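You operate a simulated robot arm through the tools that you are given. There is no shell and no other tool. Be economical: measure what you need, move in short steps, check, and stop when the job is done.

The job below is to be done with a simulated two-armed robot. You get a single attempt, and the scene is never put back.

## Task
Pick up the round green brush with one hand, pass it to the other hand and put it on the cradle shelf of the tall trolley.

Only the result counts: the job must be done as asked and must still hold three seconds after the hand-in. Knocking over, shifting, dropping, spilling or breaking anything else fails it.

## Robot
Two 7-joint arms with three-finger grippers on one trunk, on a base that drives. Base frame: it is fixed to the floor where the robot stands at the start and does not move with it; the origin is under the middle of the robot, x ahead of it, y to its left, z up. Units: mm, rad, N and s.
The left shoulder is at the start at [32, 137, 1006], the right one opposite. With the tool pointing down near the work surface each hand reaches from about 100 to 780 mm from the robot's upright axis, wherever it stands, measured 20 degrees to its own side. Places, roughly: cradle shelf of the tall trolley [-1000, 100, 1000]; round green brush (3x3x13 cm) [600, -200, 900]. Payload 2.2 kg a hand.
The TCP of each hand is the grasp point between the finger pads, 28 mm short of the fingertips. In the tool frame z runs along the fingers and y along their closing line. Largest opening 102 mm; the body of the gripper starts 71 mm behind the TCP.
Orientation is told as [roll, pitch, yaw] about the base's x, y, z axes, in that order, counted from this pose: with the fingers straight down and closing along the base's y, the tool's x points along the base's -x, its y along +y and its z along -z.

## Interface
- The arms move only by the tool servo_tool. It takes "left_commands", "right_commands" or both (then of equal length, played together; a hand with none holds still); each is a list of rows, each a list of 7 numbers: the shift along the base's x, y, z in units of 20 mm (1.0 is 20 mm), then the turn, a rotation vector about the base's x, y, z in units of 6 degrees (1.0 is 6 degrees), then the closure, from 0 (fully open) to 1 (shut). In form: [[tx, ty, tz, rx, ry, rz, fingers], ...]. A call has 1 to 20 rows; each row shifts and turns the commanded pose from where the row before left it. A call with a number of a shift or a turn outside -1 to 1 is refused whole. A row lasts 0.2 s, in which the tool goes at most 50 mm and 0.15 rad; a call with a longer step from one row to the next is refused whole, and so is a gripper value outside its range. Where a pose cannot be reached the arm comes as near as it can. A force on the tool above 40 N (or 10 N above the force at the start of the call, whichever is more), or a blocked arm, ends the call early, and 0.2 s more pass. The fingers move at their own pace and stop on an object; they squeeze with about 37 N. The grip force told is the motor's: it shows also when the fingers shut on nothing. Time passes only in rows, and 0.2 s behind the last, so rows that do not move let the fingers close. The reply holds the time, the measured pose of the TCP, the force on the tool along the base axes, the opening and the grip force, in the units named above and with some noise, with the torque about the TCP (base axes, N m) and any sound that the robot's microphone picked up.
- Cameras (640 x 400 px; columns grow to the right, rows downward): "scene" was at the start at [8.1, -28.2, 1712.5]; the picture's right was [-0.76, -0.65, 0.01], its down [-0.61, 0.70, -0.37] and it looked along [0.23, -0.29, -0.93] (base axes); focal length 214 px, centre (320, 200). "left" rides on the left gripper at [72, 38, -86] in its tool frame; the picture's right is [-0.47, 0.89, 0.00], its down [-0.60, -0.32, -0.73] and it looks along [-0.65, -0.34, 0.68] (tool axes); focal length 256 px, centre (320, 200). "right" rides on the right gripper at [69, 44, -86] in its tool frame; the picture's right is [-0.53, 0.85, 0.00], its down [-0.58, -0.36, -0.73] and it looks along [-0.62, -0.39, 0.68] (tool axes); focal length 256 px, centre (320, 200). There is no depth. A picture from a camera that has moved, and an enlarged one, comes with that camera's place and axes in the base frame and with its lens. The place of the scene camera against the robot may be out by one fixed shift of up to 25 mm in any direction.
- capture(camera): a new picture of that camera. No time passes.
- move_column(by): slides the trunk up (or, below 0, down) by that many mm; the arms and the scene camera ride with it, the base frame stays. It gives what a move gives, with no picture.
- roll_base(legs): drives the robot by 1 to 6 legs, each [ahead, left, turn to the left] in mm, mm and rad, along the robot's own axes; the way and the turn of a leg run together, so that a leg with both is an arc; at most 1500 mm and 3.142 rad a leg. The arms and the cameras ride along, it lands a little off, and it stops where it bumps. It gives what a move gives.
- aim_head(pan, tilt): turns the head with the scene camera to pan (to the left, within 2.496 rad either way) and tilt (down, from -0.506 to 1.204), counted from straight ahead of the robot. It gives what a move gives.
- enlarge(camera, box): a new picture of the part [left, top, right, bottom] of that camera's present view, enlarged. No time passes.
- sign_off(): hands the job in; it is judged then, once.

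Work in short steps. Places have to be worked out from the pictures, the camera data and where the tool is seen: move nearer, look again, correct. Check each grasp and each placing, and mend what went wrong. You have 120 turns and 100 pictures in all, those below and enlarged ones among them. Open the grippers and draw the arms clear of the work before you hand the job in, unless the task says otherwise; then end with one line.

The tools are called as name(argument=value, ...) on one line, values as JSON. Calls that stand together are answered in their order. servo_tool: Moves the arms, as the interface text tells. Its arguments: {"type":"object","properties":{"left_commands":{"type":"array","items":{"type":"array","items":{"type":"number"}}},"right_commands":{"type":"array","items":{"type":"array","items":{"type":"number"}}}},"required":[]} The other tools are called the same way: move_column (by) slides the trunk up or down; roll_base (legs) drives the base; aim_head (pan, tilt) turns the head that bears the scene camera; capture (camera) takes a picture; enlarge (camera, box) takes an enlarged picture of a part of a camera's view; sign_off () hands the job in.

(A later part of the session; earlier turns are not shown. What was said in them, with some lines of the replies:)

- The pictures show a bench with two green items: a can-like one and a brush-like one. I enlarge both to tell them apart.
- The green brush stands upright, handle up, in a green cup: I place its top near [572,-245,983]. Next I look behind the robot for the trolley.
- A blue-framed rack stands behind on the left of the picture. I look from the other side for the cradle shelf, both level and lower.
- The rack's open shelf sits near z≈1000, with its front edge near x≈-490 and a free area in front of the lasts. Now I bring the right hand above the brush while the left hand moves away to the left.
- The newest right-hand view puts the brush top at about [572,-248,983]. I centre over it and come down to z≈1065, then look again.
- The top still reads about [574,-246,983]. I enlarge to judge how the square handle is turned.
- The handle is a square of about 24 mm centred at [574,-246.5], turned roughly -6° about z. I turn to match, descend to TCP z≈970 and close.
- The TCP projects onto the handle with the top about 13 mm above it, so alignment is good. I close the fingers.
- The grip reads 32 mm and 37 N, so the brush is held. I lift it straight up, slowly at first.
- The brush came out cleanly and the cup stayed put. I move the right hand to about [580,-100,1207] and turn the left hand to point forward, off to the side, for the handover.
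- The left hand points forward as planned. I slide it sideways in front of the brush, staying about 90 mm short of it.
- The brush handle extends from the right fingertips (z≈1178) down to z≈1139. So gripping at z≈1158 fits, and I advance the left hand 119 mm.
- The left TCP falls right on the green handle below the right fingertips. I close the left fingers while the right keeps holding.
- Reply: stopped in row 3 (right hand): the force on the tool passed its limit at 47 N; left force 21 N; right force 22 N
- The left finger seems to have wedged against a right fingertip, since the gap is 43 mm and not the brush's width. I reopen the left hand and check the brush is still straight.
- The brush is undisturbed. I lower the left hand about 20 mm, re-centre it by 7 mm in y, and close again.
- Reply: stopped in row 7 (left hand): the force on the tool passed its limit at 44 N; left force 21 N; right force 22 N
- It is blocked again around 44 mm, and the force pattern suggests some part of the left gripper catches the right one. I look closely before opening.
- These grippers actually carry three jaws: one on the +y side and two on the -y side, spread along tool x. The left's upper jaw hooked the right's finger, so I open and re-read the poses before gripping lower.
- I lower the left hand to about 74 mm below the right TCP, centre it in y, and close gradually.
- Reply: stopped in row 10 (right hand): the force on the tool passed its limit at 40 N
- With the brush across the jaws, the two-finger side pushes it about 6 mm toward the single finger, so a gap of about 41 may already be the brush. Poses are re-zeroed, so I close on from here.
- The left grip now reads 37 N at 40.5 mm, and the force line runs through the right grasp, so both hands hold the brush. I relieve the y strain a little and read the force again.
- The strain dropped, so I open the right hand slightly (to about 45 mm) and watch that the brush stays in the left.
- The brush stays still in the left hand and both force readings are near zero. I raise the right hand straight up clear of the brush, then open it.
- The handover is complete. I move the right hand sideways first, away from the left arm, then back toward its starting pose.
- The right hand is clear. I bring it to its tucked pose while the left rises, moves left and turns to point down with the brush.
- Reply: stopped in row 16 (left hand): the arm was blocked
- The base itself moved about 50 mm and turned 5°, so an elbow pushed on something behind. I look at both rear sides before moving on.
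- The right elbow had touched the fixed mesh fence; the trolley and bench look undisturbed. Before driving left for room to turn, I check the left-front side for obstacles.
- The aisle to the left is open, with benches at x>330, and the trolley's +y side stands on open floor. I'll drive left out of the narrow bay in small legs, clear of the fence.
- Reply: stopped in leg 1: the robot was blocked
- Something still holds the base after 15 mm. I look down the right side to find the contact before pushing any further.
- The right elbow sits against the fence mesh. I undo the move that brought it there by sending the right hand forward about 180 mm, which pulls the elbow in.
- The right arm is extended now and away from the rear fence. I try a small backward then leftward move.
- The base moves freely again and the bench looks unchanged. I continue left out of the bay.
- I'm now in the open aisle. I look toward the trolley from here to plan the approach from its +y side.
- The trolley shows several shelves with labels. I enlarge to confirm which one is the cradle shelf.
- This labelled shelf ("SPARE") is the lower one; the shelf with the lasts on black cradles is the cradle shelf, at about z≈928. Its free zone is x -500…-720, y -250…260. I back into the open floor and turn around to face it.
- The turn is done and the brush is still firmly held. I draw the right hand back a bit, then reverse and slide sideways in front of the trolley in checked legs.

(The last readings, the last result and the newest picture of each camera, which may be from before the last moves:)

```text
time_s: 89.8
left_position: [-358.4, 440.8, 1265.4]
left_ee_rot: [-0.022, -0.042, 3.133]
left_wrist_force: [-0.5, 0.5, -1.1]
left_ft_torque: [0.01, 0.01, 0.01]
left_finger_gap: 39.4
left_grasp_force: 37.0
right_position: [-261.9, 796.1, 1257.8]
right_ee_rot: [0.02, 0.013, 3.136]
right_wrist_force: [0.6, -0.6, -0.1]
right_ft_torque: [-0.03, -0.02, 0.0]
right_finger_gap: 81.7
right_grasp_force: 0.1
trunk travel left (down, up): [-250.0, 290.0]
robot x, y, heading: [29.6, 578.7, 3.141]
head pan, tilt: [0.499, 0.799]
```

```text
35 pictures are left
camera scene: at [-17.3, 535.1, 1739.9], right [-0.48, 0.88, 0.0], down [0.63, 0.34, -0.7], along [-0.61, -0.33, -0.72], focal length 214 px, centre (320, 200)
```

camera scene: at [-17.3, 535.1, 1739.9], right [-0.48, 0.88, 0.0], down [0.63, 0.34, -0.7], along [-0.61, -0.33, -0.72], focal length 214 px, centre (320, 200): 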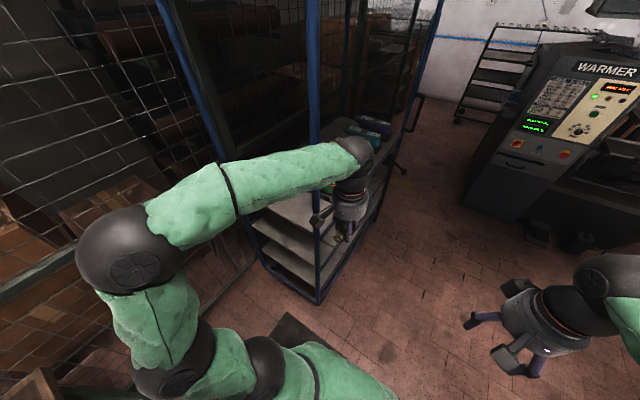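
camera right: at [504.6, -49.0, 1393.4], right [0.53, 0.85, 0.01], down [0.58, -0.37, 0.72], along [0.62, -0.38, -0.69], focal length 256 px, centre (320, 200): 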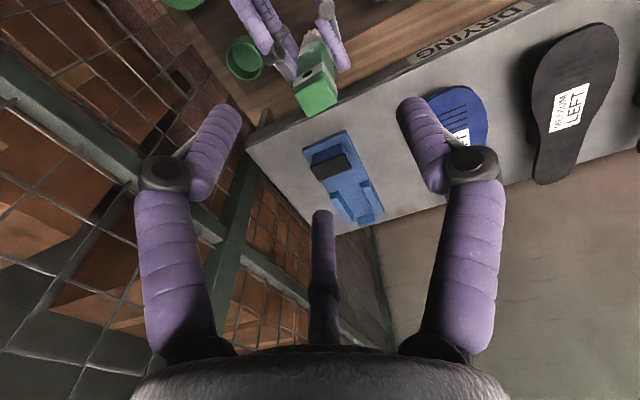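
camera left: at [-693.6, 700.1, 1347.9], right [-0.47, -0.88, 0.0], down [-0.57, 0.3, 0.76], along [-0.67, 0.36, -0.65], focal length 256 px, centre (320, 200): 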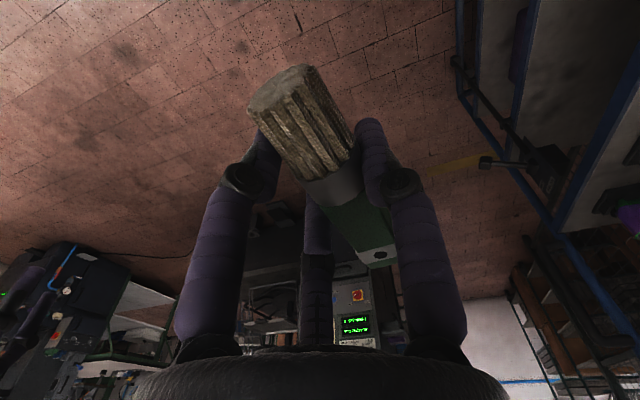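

The post and shelf are clear of the hand. I slide left another 380 mm in two legs to face the shelf's open front.

roll_base(legs=[[0, 200, 0], [0, 180, 0]])

aim_head(pan=-0.1, tilt=0.85)

capture(camera="scene")

capture(camera="left")

```text
time_s: 92.5
left_position: [-359.0, 56.9, 1264.9]
left_ee_rot: [-0.023, -0.042, 3.133]
left_wrist_force: [-0.1, -0.9, -0.2]
left_ft_torque: [0.06, -0.01, 0.03]
left_finger_gap: 39.4
left_grasp_force: 36.8
right_position: [-262.4, 409.7, 1257.9]
right_ee_rot: [0.018, 0.016, 3.139]
right_wrist_force: [0.1, -0.4, 1.5]
right_ft_torque: [0.06, 0.0, 0.03]
right_finger_gap: 81.5
right_grasp_force: 0.0
trunk travel left (down, up): [-250.0, 290.0]
robot x, y, heading: [26.1, 201.2, 3.135]
head pan, tilt: [0.499, 0.799]
```

```text
time_s: 93.5
left_position: [-359.7, 57.3, 1264.8]
left_ee_rot: [-0.022, -0.041, 3.133]
left_wrist_force: [0.2, 0.4, -1.0]
left_ft_torque: [0.02, 0.03, -0.01]
left_finger_gap: 39.4
left_grasp_force: 37.0
right_position: [-262.3, 413.0, 1259.9]
right_ee_rot: [0.017, 0.013, 3.138]
right_wrist_force: [-0.9, 0.1, -1.4]
right_ft_torque: [0.0, 0.0, 0.0]
right_finger_gap: 81.7
right_grasp_force: 0.0
trunk travel left (down, up): [-250.0, 290.0]
robot x, y, heading: [21.4, 198.7, 3.135]
head pan, tilt: [-0.099, 0.85]
```

```text
34 pictures are left
camera scene: at [-25.3, 197.7, 1735.9], right [0.1, 0.99, 0.0], down [0.75, -0.08, -0.66], along [-0.66, 0.07, -0.75], focal length 214 px, centre (320, 200)
```

scene: 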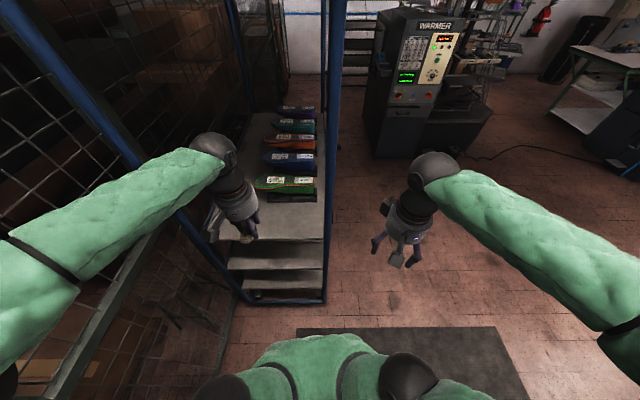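

```text
33 pictures are left
camera left: at [-284.7, 17.3, 1347.8], right [-0.47, -0.88, 0.0], down [-0.57, 0.31, 0.76], along [-0.67, 0.36, -0.65], focal length 256 px, centre (320, 200)
```

left: 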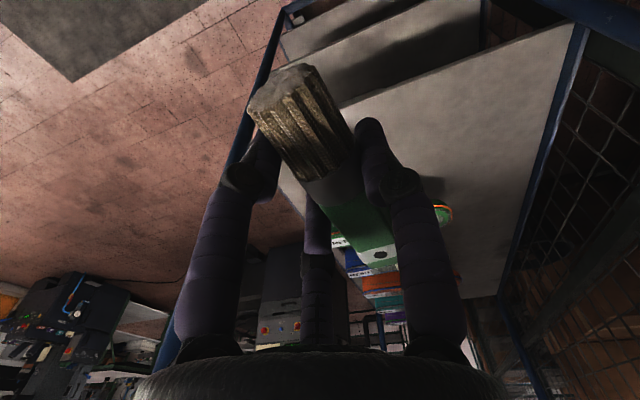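

From the left camera I get the front edge at x≈-515 (y≈60) and the cradle's near edge at x≈-731. I extend the left hand to x≈-600 at height, keeping the brush along x.

servo_tool(left_commands=[[-0.92, 0, 0, 0, 0, 0, 1], [-0.92, 0, 0, 0, 0, 0, 1], [-0.92, 0, 0, 0, 0, 0, 1], [-0.92, 0, 0, 0, 0, 0, 1], [-0.92, 0, 0, 0, 0, 0, 1], [-0.92, 0, 0, 0, 0, 0, 1], [-0.92, 0, 0, 0, 0, 0, 1], [-0.92, 0, 0, 0, 0, 0, 1], [-0.92, 0, 0, 0, 0, 0, 1], [-0.92, 0, 0, 0, 0, 0, 1], [-0.92, 0, 0, 0, 0, 0, 1], [-0.92, 0, 0, 0, 0, 0, 1], [-0.92, 0, 0, 0, 0, 0, 1], [0, 0, 0, 0, 0, 0, 1]])

capture(camera="left")

capture(camera="scene")

```text
time_s: 96.5
left_position: [-599.2, 57.6, 1266.6]
left_ee_rot: [-0.021, -0.044, 3.135]
left_wrist_force: [-0.8, -0.5, 0.0]
left_ft_torque: [0.01, 0.03, -0.02]
left_finger_gap: 39.5
left_grasp_force: 36.9
right_position: [-261.6, 413.5, 1258.2]
right_ee_rot: [0.019, 0.014, 3.138]
right_wrist_force: [0.7, 0.2, 0.8]
right_ft_torque: [0.01, 0.0, 0.01]
right_finger_gap: 81.7
right_grasp_force: 0.2
trunk travel left (down, up): [-250.0, 290.0]
robot x, y, heading: [21.9, 201.0, 3.133]
head pan, tilt: [-0.099, 0.85]
```

```text
32 pictures are left
camera left: at [-524.1, 17.2, 1348.6], right [-0.47, -0.88, 0.0], down [-0.57, 0.31, 0.76], along [-0.67, 0.36, -0.65], focal length 256 px, centre (320, 200)
```

left: 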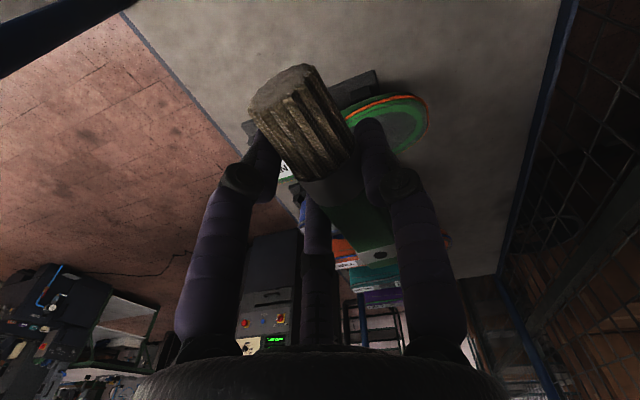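

```text
31 pictures are left
camera scene: at [-24.6, 197.9, 1735.9], right [0.1, 0.99, 0.0], down [0.75, -0.08, -0.66], along [-0.66, 0.07, -0.75], focal length 214 px, centre (320, 200)
```

scene: 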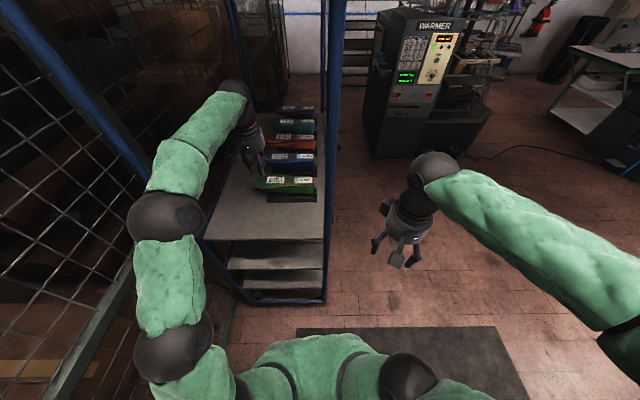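

The cradle with the green last begins near x≈-713 and y>0. I choose a clear spot beside it, near [-615,-90], and move there before descending partway.

servo_tool(left_commands=[[-0.1, -0.92, 0, 0, 0, 0, 1], [-0.1, -0.92, 0, 0, 0, 0, 1], [-0.1, -0.92, 0, 0, 0, 0, 1], [-0.1, -0.92, 0, 0, 0, 0, 1], [-0.1, -0.92, 0, 0, 0, 0, 1], [-0.1, -0.92, 0, 0, 0, 0, 1], [-0.1, -0.92, 0, 0, 0, 0, 1], [-0.1, -0.92, 0, 0, 0, 0, 1], [0, 0, -0.9, 0, 0, 0, 1], [0, 0, -0.9, 0, 0, 0, 1], [0, 0, -0.9, 0, 0, 0, 1], [0, 0, -0.9, 0, 0, 0, 1], [0, 0, -0.9, 0, 0, 0, 1], [0, 0, -0.9, 0, 0, 0, 1], [0, 0, -0.9, 0, 0, 0, 1], [0, 0, -0.9, 0, 0, 0, 1], [0, 0, -0.9, 0, 0, 0, 1], [0, 0, -0.9, 0, 0, 0, 1], [0, 0, 0, 0, 0, 0, 1]])

capture(camera="left")

capture(camera="scene")

```text
time_s: 100.5
left_position: [-614.4, -89.4, 1084.9]
left_ee_rot: [-0.022, -0.042, 3.133]
left_wrist_force: [0.7, -0.1, -0.5]
left_ft_torque: [0.0, 0.0, -0.02]
left_finger_gap: 39.4
left_grasp_force: 37.0
right_position: [-262.0, 411.8, 1258.7]
right_ee_rot: [0.02, 0.014, 3.138]
right_wrist_force: [-0.1, 1.1, 0.8]
right_ft_torque: [0.01, 0.01, -0.01]
right_finger_gap: 81.7
right_grasp_force: 0.1
trunk travel left (down, up): [-250.0, 290.0]
robot x, y, heading: [24.5, 199.0, 3.142]
head pan, tilt: [-0.099, 0.85]
```

```text
30 pictures are left
camera left: at [-539.3, -129.9, 1167.3], right [-0.47, -0.88, 0.0], down [-0.57, 0.31, 0.76], along [-0.67, 0.36, -0.65], focal length 256 px, centre (320, 200)
```

left: 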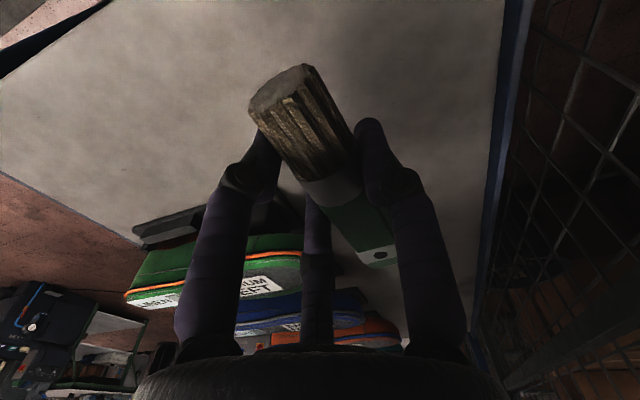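

```text
29 pictures are left
camera scene: at [-25.1, 198.1, 1735.9], right [0.1, 0.99, 0.0], down [0.75, -0.08, -0.66], along [-0.66, 0.07, -0.75], focal length 214 px, centre (320, 200)
```

scene: 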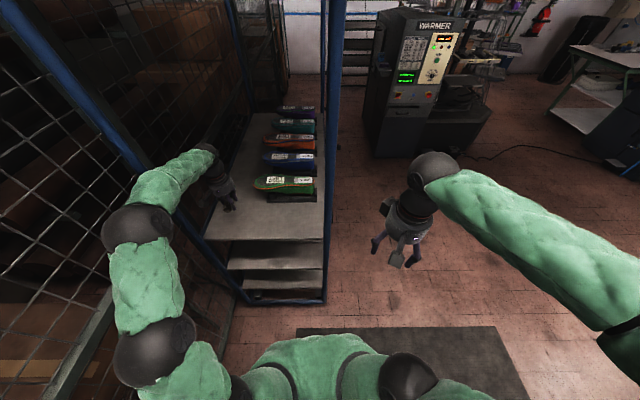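

All clear around the hand. I descend to about z≈990 and look at the gap to the shelf.

servo_tool(left_commands=[[0, 0, -0.8, 0, 0, 0, 1], [0, 0, -0.8, 0, 0, 0, 1], [0, 0, -0.8, 0, 0, 0, 1], [0, 0, -0.8, 0, 0, 0, 1], [0, 0, -0.8, 0, 0, 0, 1], [0, 0, -0.75, 0, 0, 0, 1], [0, 0, 0, 0, 0, 0, 1]])

capture(camera="left")

enlarge(camera="scene", box=[170, 130, 330, 260])

```text
time_s: 102.1
left_position: [-614.8, -89.6, 989.1]
left_ee_rot: [-0.02, -0.046, 3.135]
left_wrist_force: [0.6, 0.5, -1.2]
left_ft_torque: [0.02, 0.01, -0.02]
left_finger_gap: 39.6
left_grasp_force: 36.8
right_position: [-261.8, 412.5, 1258.2]
right_ee_rot: [0.02, 0.016, 3.137]
right_wrist_force: [0.5, 0.5, 0.5]
right_ft_torque: [-0.01, -0.01, 0.02]
right_finger_gap: 81.6
right_grasp_force: 0.1
trunk travel left (down, up): [-250.0, 290.0]
robot x, y, heading: [26.2, 201.3, 3.139]
head pan, tilt: [-0.099, 0.85]
```

```text
28 pictures are left
camera left: at [-540.2, -129.9, 1072.4], right [-0.47, -0.88, 0.0], down [-0.57, 0.31, 0.76], along [-0.67, 0.36, -0.65], focal length 256 px, centre (320, 200)
```

left: 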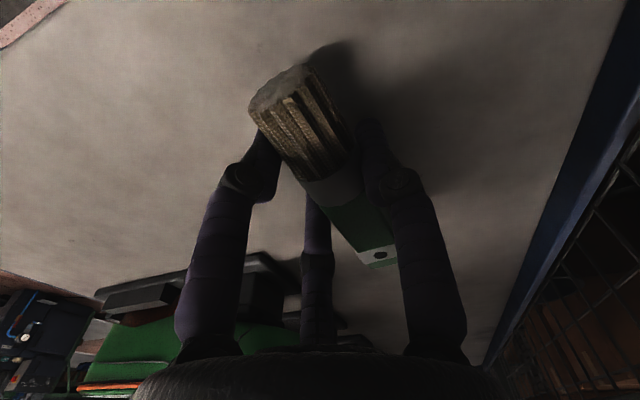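

```text
3.08 times, centred on (250, 195) of scene
camera zoom: at [-25.2, 198.1, 1735.9], right [0.1, 0.99, 0.0], down [0.75, -0.08, -0.66], along [-0.66, 0.07, -0.75], focal length 660 px, centre (535, 215)
```

zoom: 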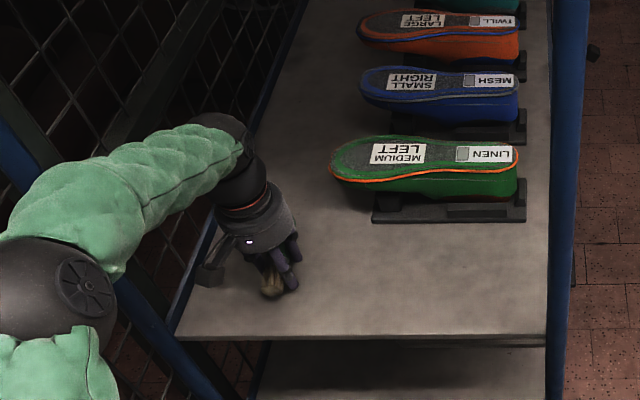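

The spot is free, left of the cradle. I shift 40 mm deeper and lower in fine steps toward contact.

servo_tool(left_commands=[[-0.7, 0, 0, 0, 0, 0, 1], [-0.7, 0, 0, 0, 0, 0, 1], [-0.6, 0, 0, 0, 0, 0, 1], [0, 0, -0.3, 0, 0, 0, 1], [0, 0, -0.3, 0, 0, 0, 1], [0, 0, -0.3, 0, 0, 0, 1], [0, 0, -0.2, 0, 0, 0, 1], [0, 0, -0.2, 0, 0, 0, 1], [0, 0, 0, 0, 0, 0, 1]])

capture(camera="left")

```text
time_s: 103.8
left_position: [-659.0, -91.1, 979.3]
left_ee_rot: [-0.019, -0.056, 3.137]
left_wrist_force: [4.6, 1.5, 15.3]
left_ft_torque: [0.3, -0.66, 0.05]
left_finger_gap: 39.7
left_grasp_force: 36.6
right_position: [-261.6, 411.5, 1259.3]
right_ee_rot: [0.019, 0.013, 3.138]
right_wrist_force: [0.2, 0.0, 0.6]
right_ft_torque: [0.02, -0.07, 0.04]
right_finger_gap: 81.5
right_grasp_force: 0.0
trunk travel left (down, up): [-250.0, 290.0]
robot x, y, heading: [26.6, 196.7, 3.141]
head pan, tilt: [-0.099, 0.85]
stopped in row 8 (left hand): the force on the tool passed its limit at 43 N (the readings are from after the stop); the commanded pose is now the measured one
```

```text
26 pictures are left
camera left: at [-582.6, -130.7, 1060.2], right [-0.47, -0.88, 0.01], down [-0.56, 0.31, 0.77], along [-0.68, 0.36, -0.64], focal length 256 px, centre (320, 200)
```

left: 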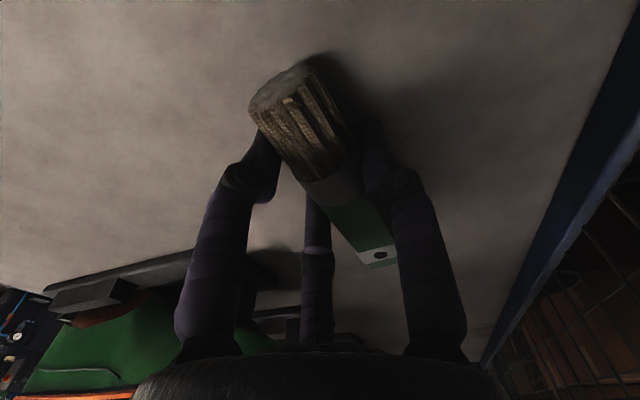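

Contact came at TCP z≈977, on the robot side (the bristle end), as the tool is still about 3° off vertical. I lift slightly, correct the tilt, and touch down again gently.

servo_tool(left_commands=[[0, 0, 0.4, 0, 0, 0, 1], [0, 0, 0, 0, -0.5, 0, 1], [0, 0, 0, 0, 0, 0, 1], [0, 0, -0.2, 0, 0, 0, 1], [0, 0, -0.2, 0, 0, 0, 1], [0, 0, -0.1, 0, 0, 0, 1], [0, 0, 0, 0, 0, 0, 1]])

```text
time_s: 105.4
left_position: [-658.7, -90.4, 977.6]
left_ee_rot: [-0.017, -0.012, 3.137]
left_wrist_force: [-1.1, 2.0, 24.6]
left_ft_torque: [-0.75, 0.0, -0.3]
left_finger_gap: 39.5
left_grasp_force: 37.0
right_position: [-261.8, 413.5, 1258.6]
right_ee_rot: [0.019, 0.011, 3.136]
right_wrist_force: [0.8, 0.3, -0.8]
right_ft_torque: [-0.01, -0.02, 0.01]
right_finger_gap: 81.5
right_grasp_force: 0.0
trunk travel left (down, up): [-250.0, 290.0]
robot x, y, heading: [21.1, 195.8, 3.138]
head pan, tilt: [-0.099, 0.85]
```

The fingertips now rest on the shelf (top at about 949), with the brush about 8 mm above it. I ease the pressure and open gently.

servo_tool(left_commands=[[0, 0, 0.08, 0, 0, 0, 1], [0, 0, 0, 0, 0, 0, 0.6], [0, 0, 0, 0, 0, 0, 0.55], [0, 0, 0, 0, 0, 0, 0.5], [0, 0, 0, 0, 0, 0, 0.4], [0, 0, 0, 0, 0, 0, 0.3]])

capture(camera="left")

```text
time_s: 106.8
left_position: [-655.9, -89.2, 972.0]
left_ee_rot: [-0.021, 0.002, 3.135]
left_wrist_force: [2.2, -0.6, 7.7]
left_ft_torque: [-0.12, 0.07, 0.11]
left_finger_gap: 74.9
left_grasp_force: 0.3
right_position: [-261.3, 411.8, 1258.4]
right_ee_rot: [0.02, 0.015, 3.137]
right_wrist_force: [0.4, -0.8, 0.4]
right_ft_torque: [-0.03, -0.02, -0.01]
right_finger_gap: 81.6
right_grasp_force: 0.0
trunk travel left (down, up): [-250.0, 290.0]
robot x, y, heading: [23.5, 197.6, 3.133]
head pan, tilt: [-0.099, 0.85]
```

```text
25 pictures are left
camera left: at [-584.4, -130.2, 1058.7], right [-0.47, -0.88, -0.02], down [-0.6, 0.31, 0.74], along [-0.64, 0.36, -0.68], focal length 256 px, centre (320, 200)
```

left: 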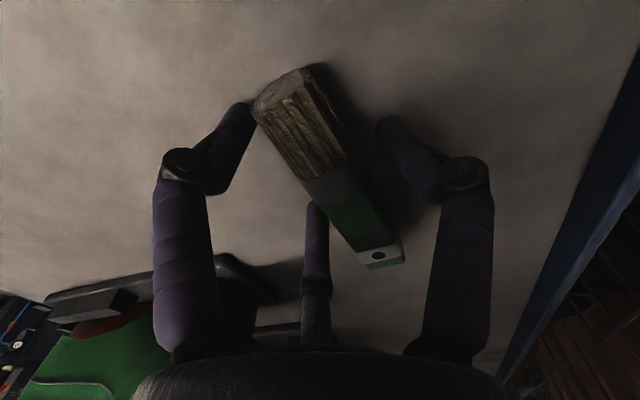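

The brush lies on the shelf, free of the fingers. I lift the hand straight up, opening fully on the way.

servo_tool(left_commands=[[0, 0, 0.4, 0, 0, 0, 0.25], [0, 0, 0.6, 0, 0, 0, 0.1], [0, 0, 0.8, 0, 0, 0, 0], [0, 0, 1, 0, 0, 0, 0], [0, 0, 1, 0, 0, 0, 0], [0, 0, 1, 0, 0, 0, 0], [0, 0, 1, 0, 0, 0, 0], [0, 0, 1, 0, 0, 0, 0], [0, 0, 1, 0, 0, 0, 0], [0, 0, 1, 0, 0, 0, 0], [0, 0, 1, 0, 0, 0, 0], [0, 0, 1, 0, 0, 0, 0], [0, 0, 1, 0, 0, 0, 0], [0, 0, 1, 0, 0, 0, 0], [0, 0, 1, 0, 0, 0, 0]])

capture(camera="left")

enlarge(camera="scene", box=[170, 130, 330, 260])

```text
time_s: 110.0
left_position: [-652.0, -88.7, 1247.8]
left_ee_rot: [-0.021, -0.003, 3.135]
left_wrist_force: [0.4, 0.1, 0.5]
left_ft_torque: [-0.05, -0.02, 0.03]
left_finger_gap: 102.2
left_grasp_force: 0.1
left hand out of reach, approached as far as the arm can: row 15
right_position: [-261.9, 413.0, 1258.7]
right_ee_rot: [0.019, 0.014, 3.14]
right_wrist_force: [-0.9, -0.3, 0.3]
right_ft_torque: [0.02, 0.05, 0.0]
right_finger_gap: 81.7
right_grasp_force: 0.0
trunk travel left (down, up): [-250.0, 290.0]
robot x, y, heading: [25.5, 198.0, 3.133]
head pan, tilt: [-0.099, 0.85]
```

```text
24 pictures are left
camera left: at [-579.8, -128.4, 1334.4], right [-0.47, -0.88, -0.02], down [-0.6, 0.31, 0.74], along [-0.65, 0.36, -0.67], focal length 256 px, centre (320, 200)
```

left: 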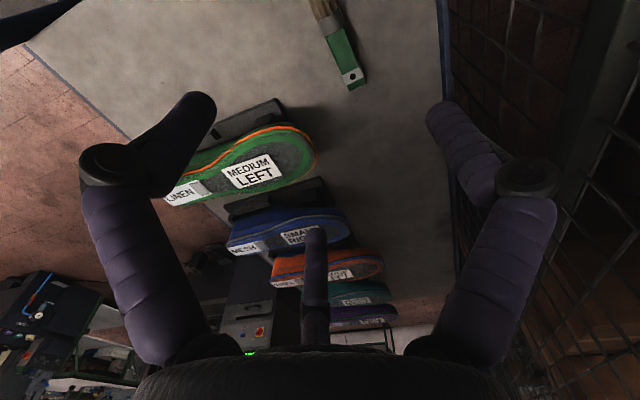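

```text
3.08 times, centred on (250, 195) of scene
camera zoom: at [-24.5, 198.4, 1735.9], right [0.1, 0.99, 0.0], down [0.75, -0.08, -0.66], along [-0.66, 0.07, -0.75], focal length 660 px, centre (535, 215)
```

zoom: 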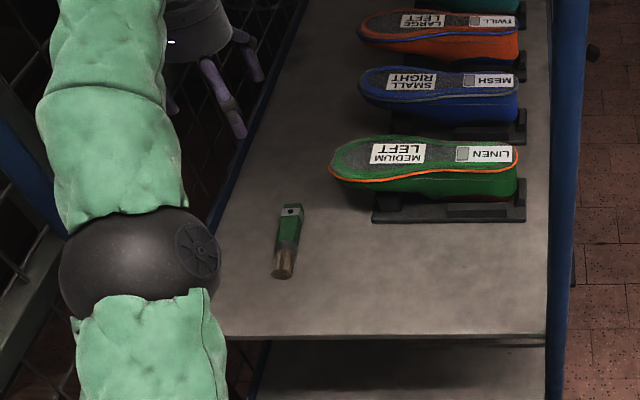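

The brush rests flat on the cradle shelf, and the lasts are untouched. I draw the left arm out of the trolley toward a clear pose.

servo_tool(left_commands=[[0.8, 0.3, 0, 0, 0, 0, 0], [0.8, 0.3, 0, 0, 0, 0, 0], [0.8, 0.4, 0, 0, 0, 0, 0], [0.8, 0.4, 0, 0, 0, 0, 0], [0.8, 0.5, 0, 0, 0, 0, 0], [0.8, 0.5, 0, 0, 0, 0, 0], [0.8, 0.5, 0, 0, 0, 0, 0], [0.8, 0.5, 0, 0, 0, 0, 0], [0.8, 0.5, 0, 0, 0, 0, 0], [0.8, 0.5, 0, 0, 0, 0, 0], [0.8, 0.5, 0, 0, 0, 0, 0], [0.8, 0.5, 0, 0, 0, 0, 0], [0.8, 0.5, 0, 0, 0, 0, 0], [0.8, 0.5, 0, 0, 0, 0, 0], [0.8, 0.4, 0, 0, 0, 0, 0]])

capture(camera="scene")

enlarge(camera="scene", box=[170, 130, 330, 260])

```text
time_s: 113.2
left_position: [-412.1, 47.5, 1247.8]
left_ee_rot: [-0.018, -0.002, 3.138]
left_wrist_force: [-0.3, 0.2, 0.2]
left_ft_torque: [-0.02, 0.0, 0.01]
left_finger_gap: 101.8
left_grasp_force: 0.0
right_position: [-262.1, 413.1, 1258.9]
right_ee_rot: [0.021, 0.014, 3.137]
right_wrist_force: [0.7, 0.4, 0.5]
right_ft_torque: [-0.02, 0.0, -0.02]
right_finger_gap: 81.9
right_grasp_force: 0.1
trunk travel left (down, up): [-250.0, 290.0]
robot x, y, heading: [25.0, 200.2, 3.138]
head pan, tilt: [-0.099, 0.85]
```

```text
22 pictures are left
camera scene: at [-24.5, 198.2, 1735.9], right [0.1, 0.99, 0.0], down [0.75, -0.08, -0.66], along [-0.66, 0.07, -0.75], focal length 214 px, centre (320, 200)
```

scene: 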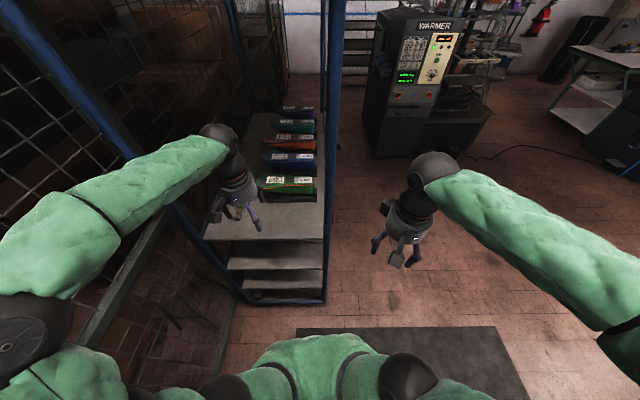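

```text
3.08 times, centred on (250, 195) of scene
camera zoom: at [-24.5, 198.2, 1735.9], right [0.1, 0.99, 0.0], down [0.75, -0.08, -0.66], along [-0.66, 0.07, -0.75], focal length 660 px, centre (535, 215)
```

zoom: 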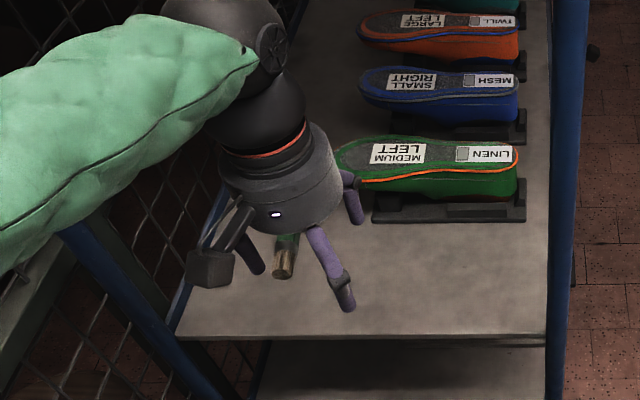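

The brush lies still on the shelf and the hand is outside the trolley. I open the right gripper fully, then hand in.

servo_tool(right_commands=[[0, 0, 0, 0, 0, 0, 0], [0, 0, 0, 0, 0, 0, 0]], left_commands=[[0, 0, 0, 0, 0, 0, 0], [0, 0, 0, 0, 0, 0, 0]])

sign_off()

```text
time_s: 113.8
left_position: [-412.9, 48.3, 1248.9]
left_ee_rot: [-0.021, -0.002, 3.136]
left_wrist_force: [0.1, -0.5, 0.2]
left_ft_torque: [0.0, -0.03, -0.01]
left_finger_gap: 102.1
left_grasp_force: 0.0
right_position: [-263.3, 412.1, 1257.2]
right_ee_rot: [0.02, 0.013, 3.139]
right_wrist_force: [0.8, 0.7, -0.4]
right_ft_torque: [0.0, 0.0, 0.01]
right_finger_gap: 101.9
right_grasp_force: 0.0
trunk travel left (down, up): [-250.0, 290.0]
robot x, y, heading: [22.6, 198.2, 3.134]
head pan, tilt: [-0.099, 0.85]
```

```text
The job is handed in.
```

The right hand picked up the green brush and passed it to the left, which laid it flat on the trolley's cradle shelf; on the way an elbow pressed the mesh fence, but nothing looked moved in the pictures.
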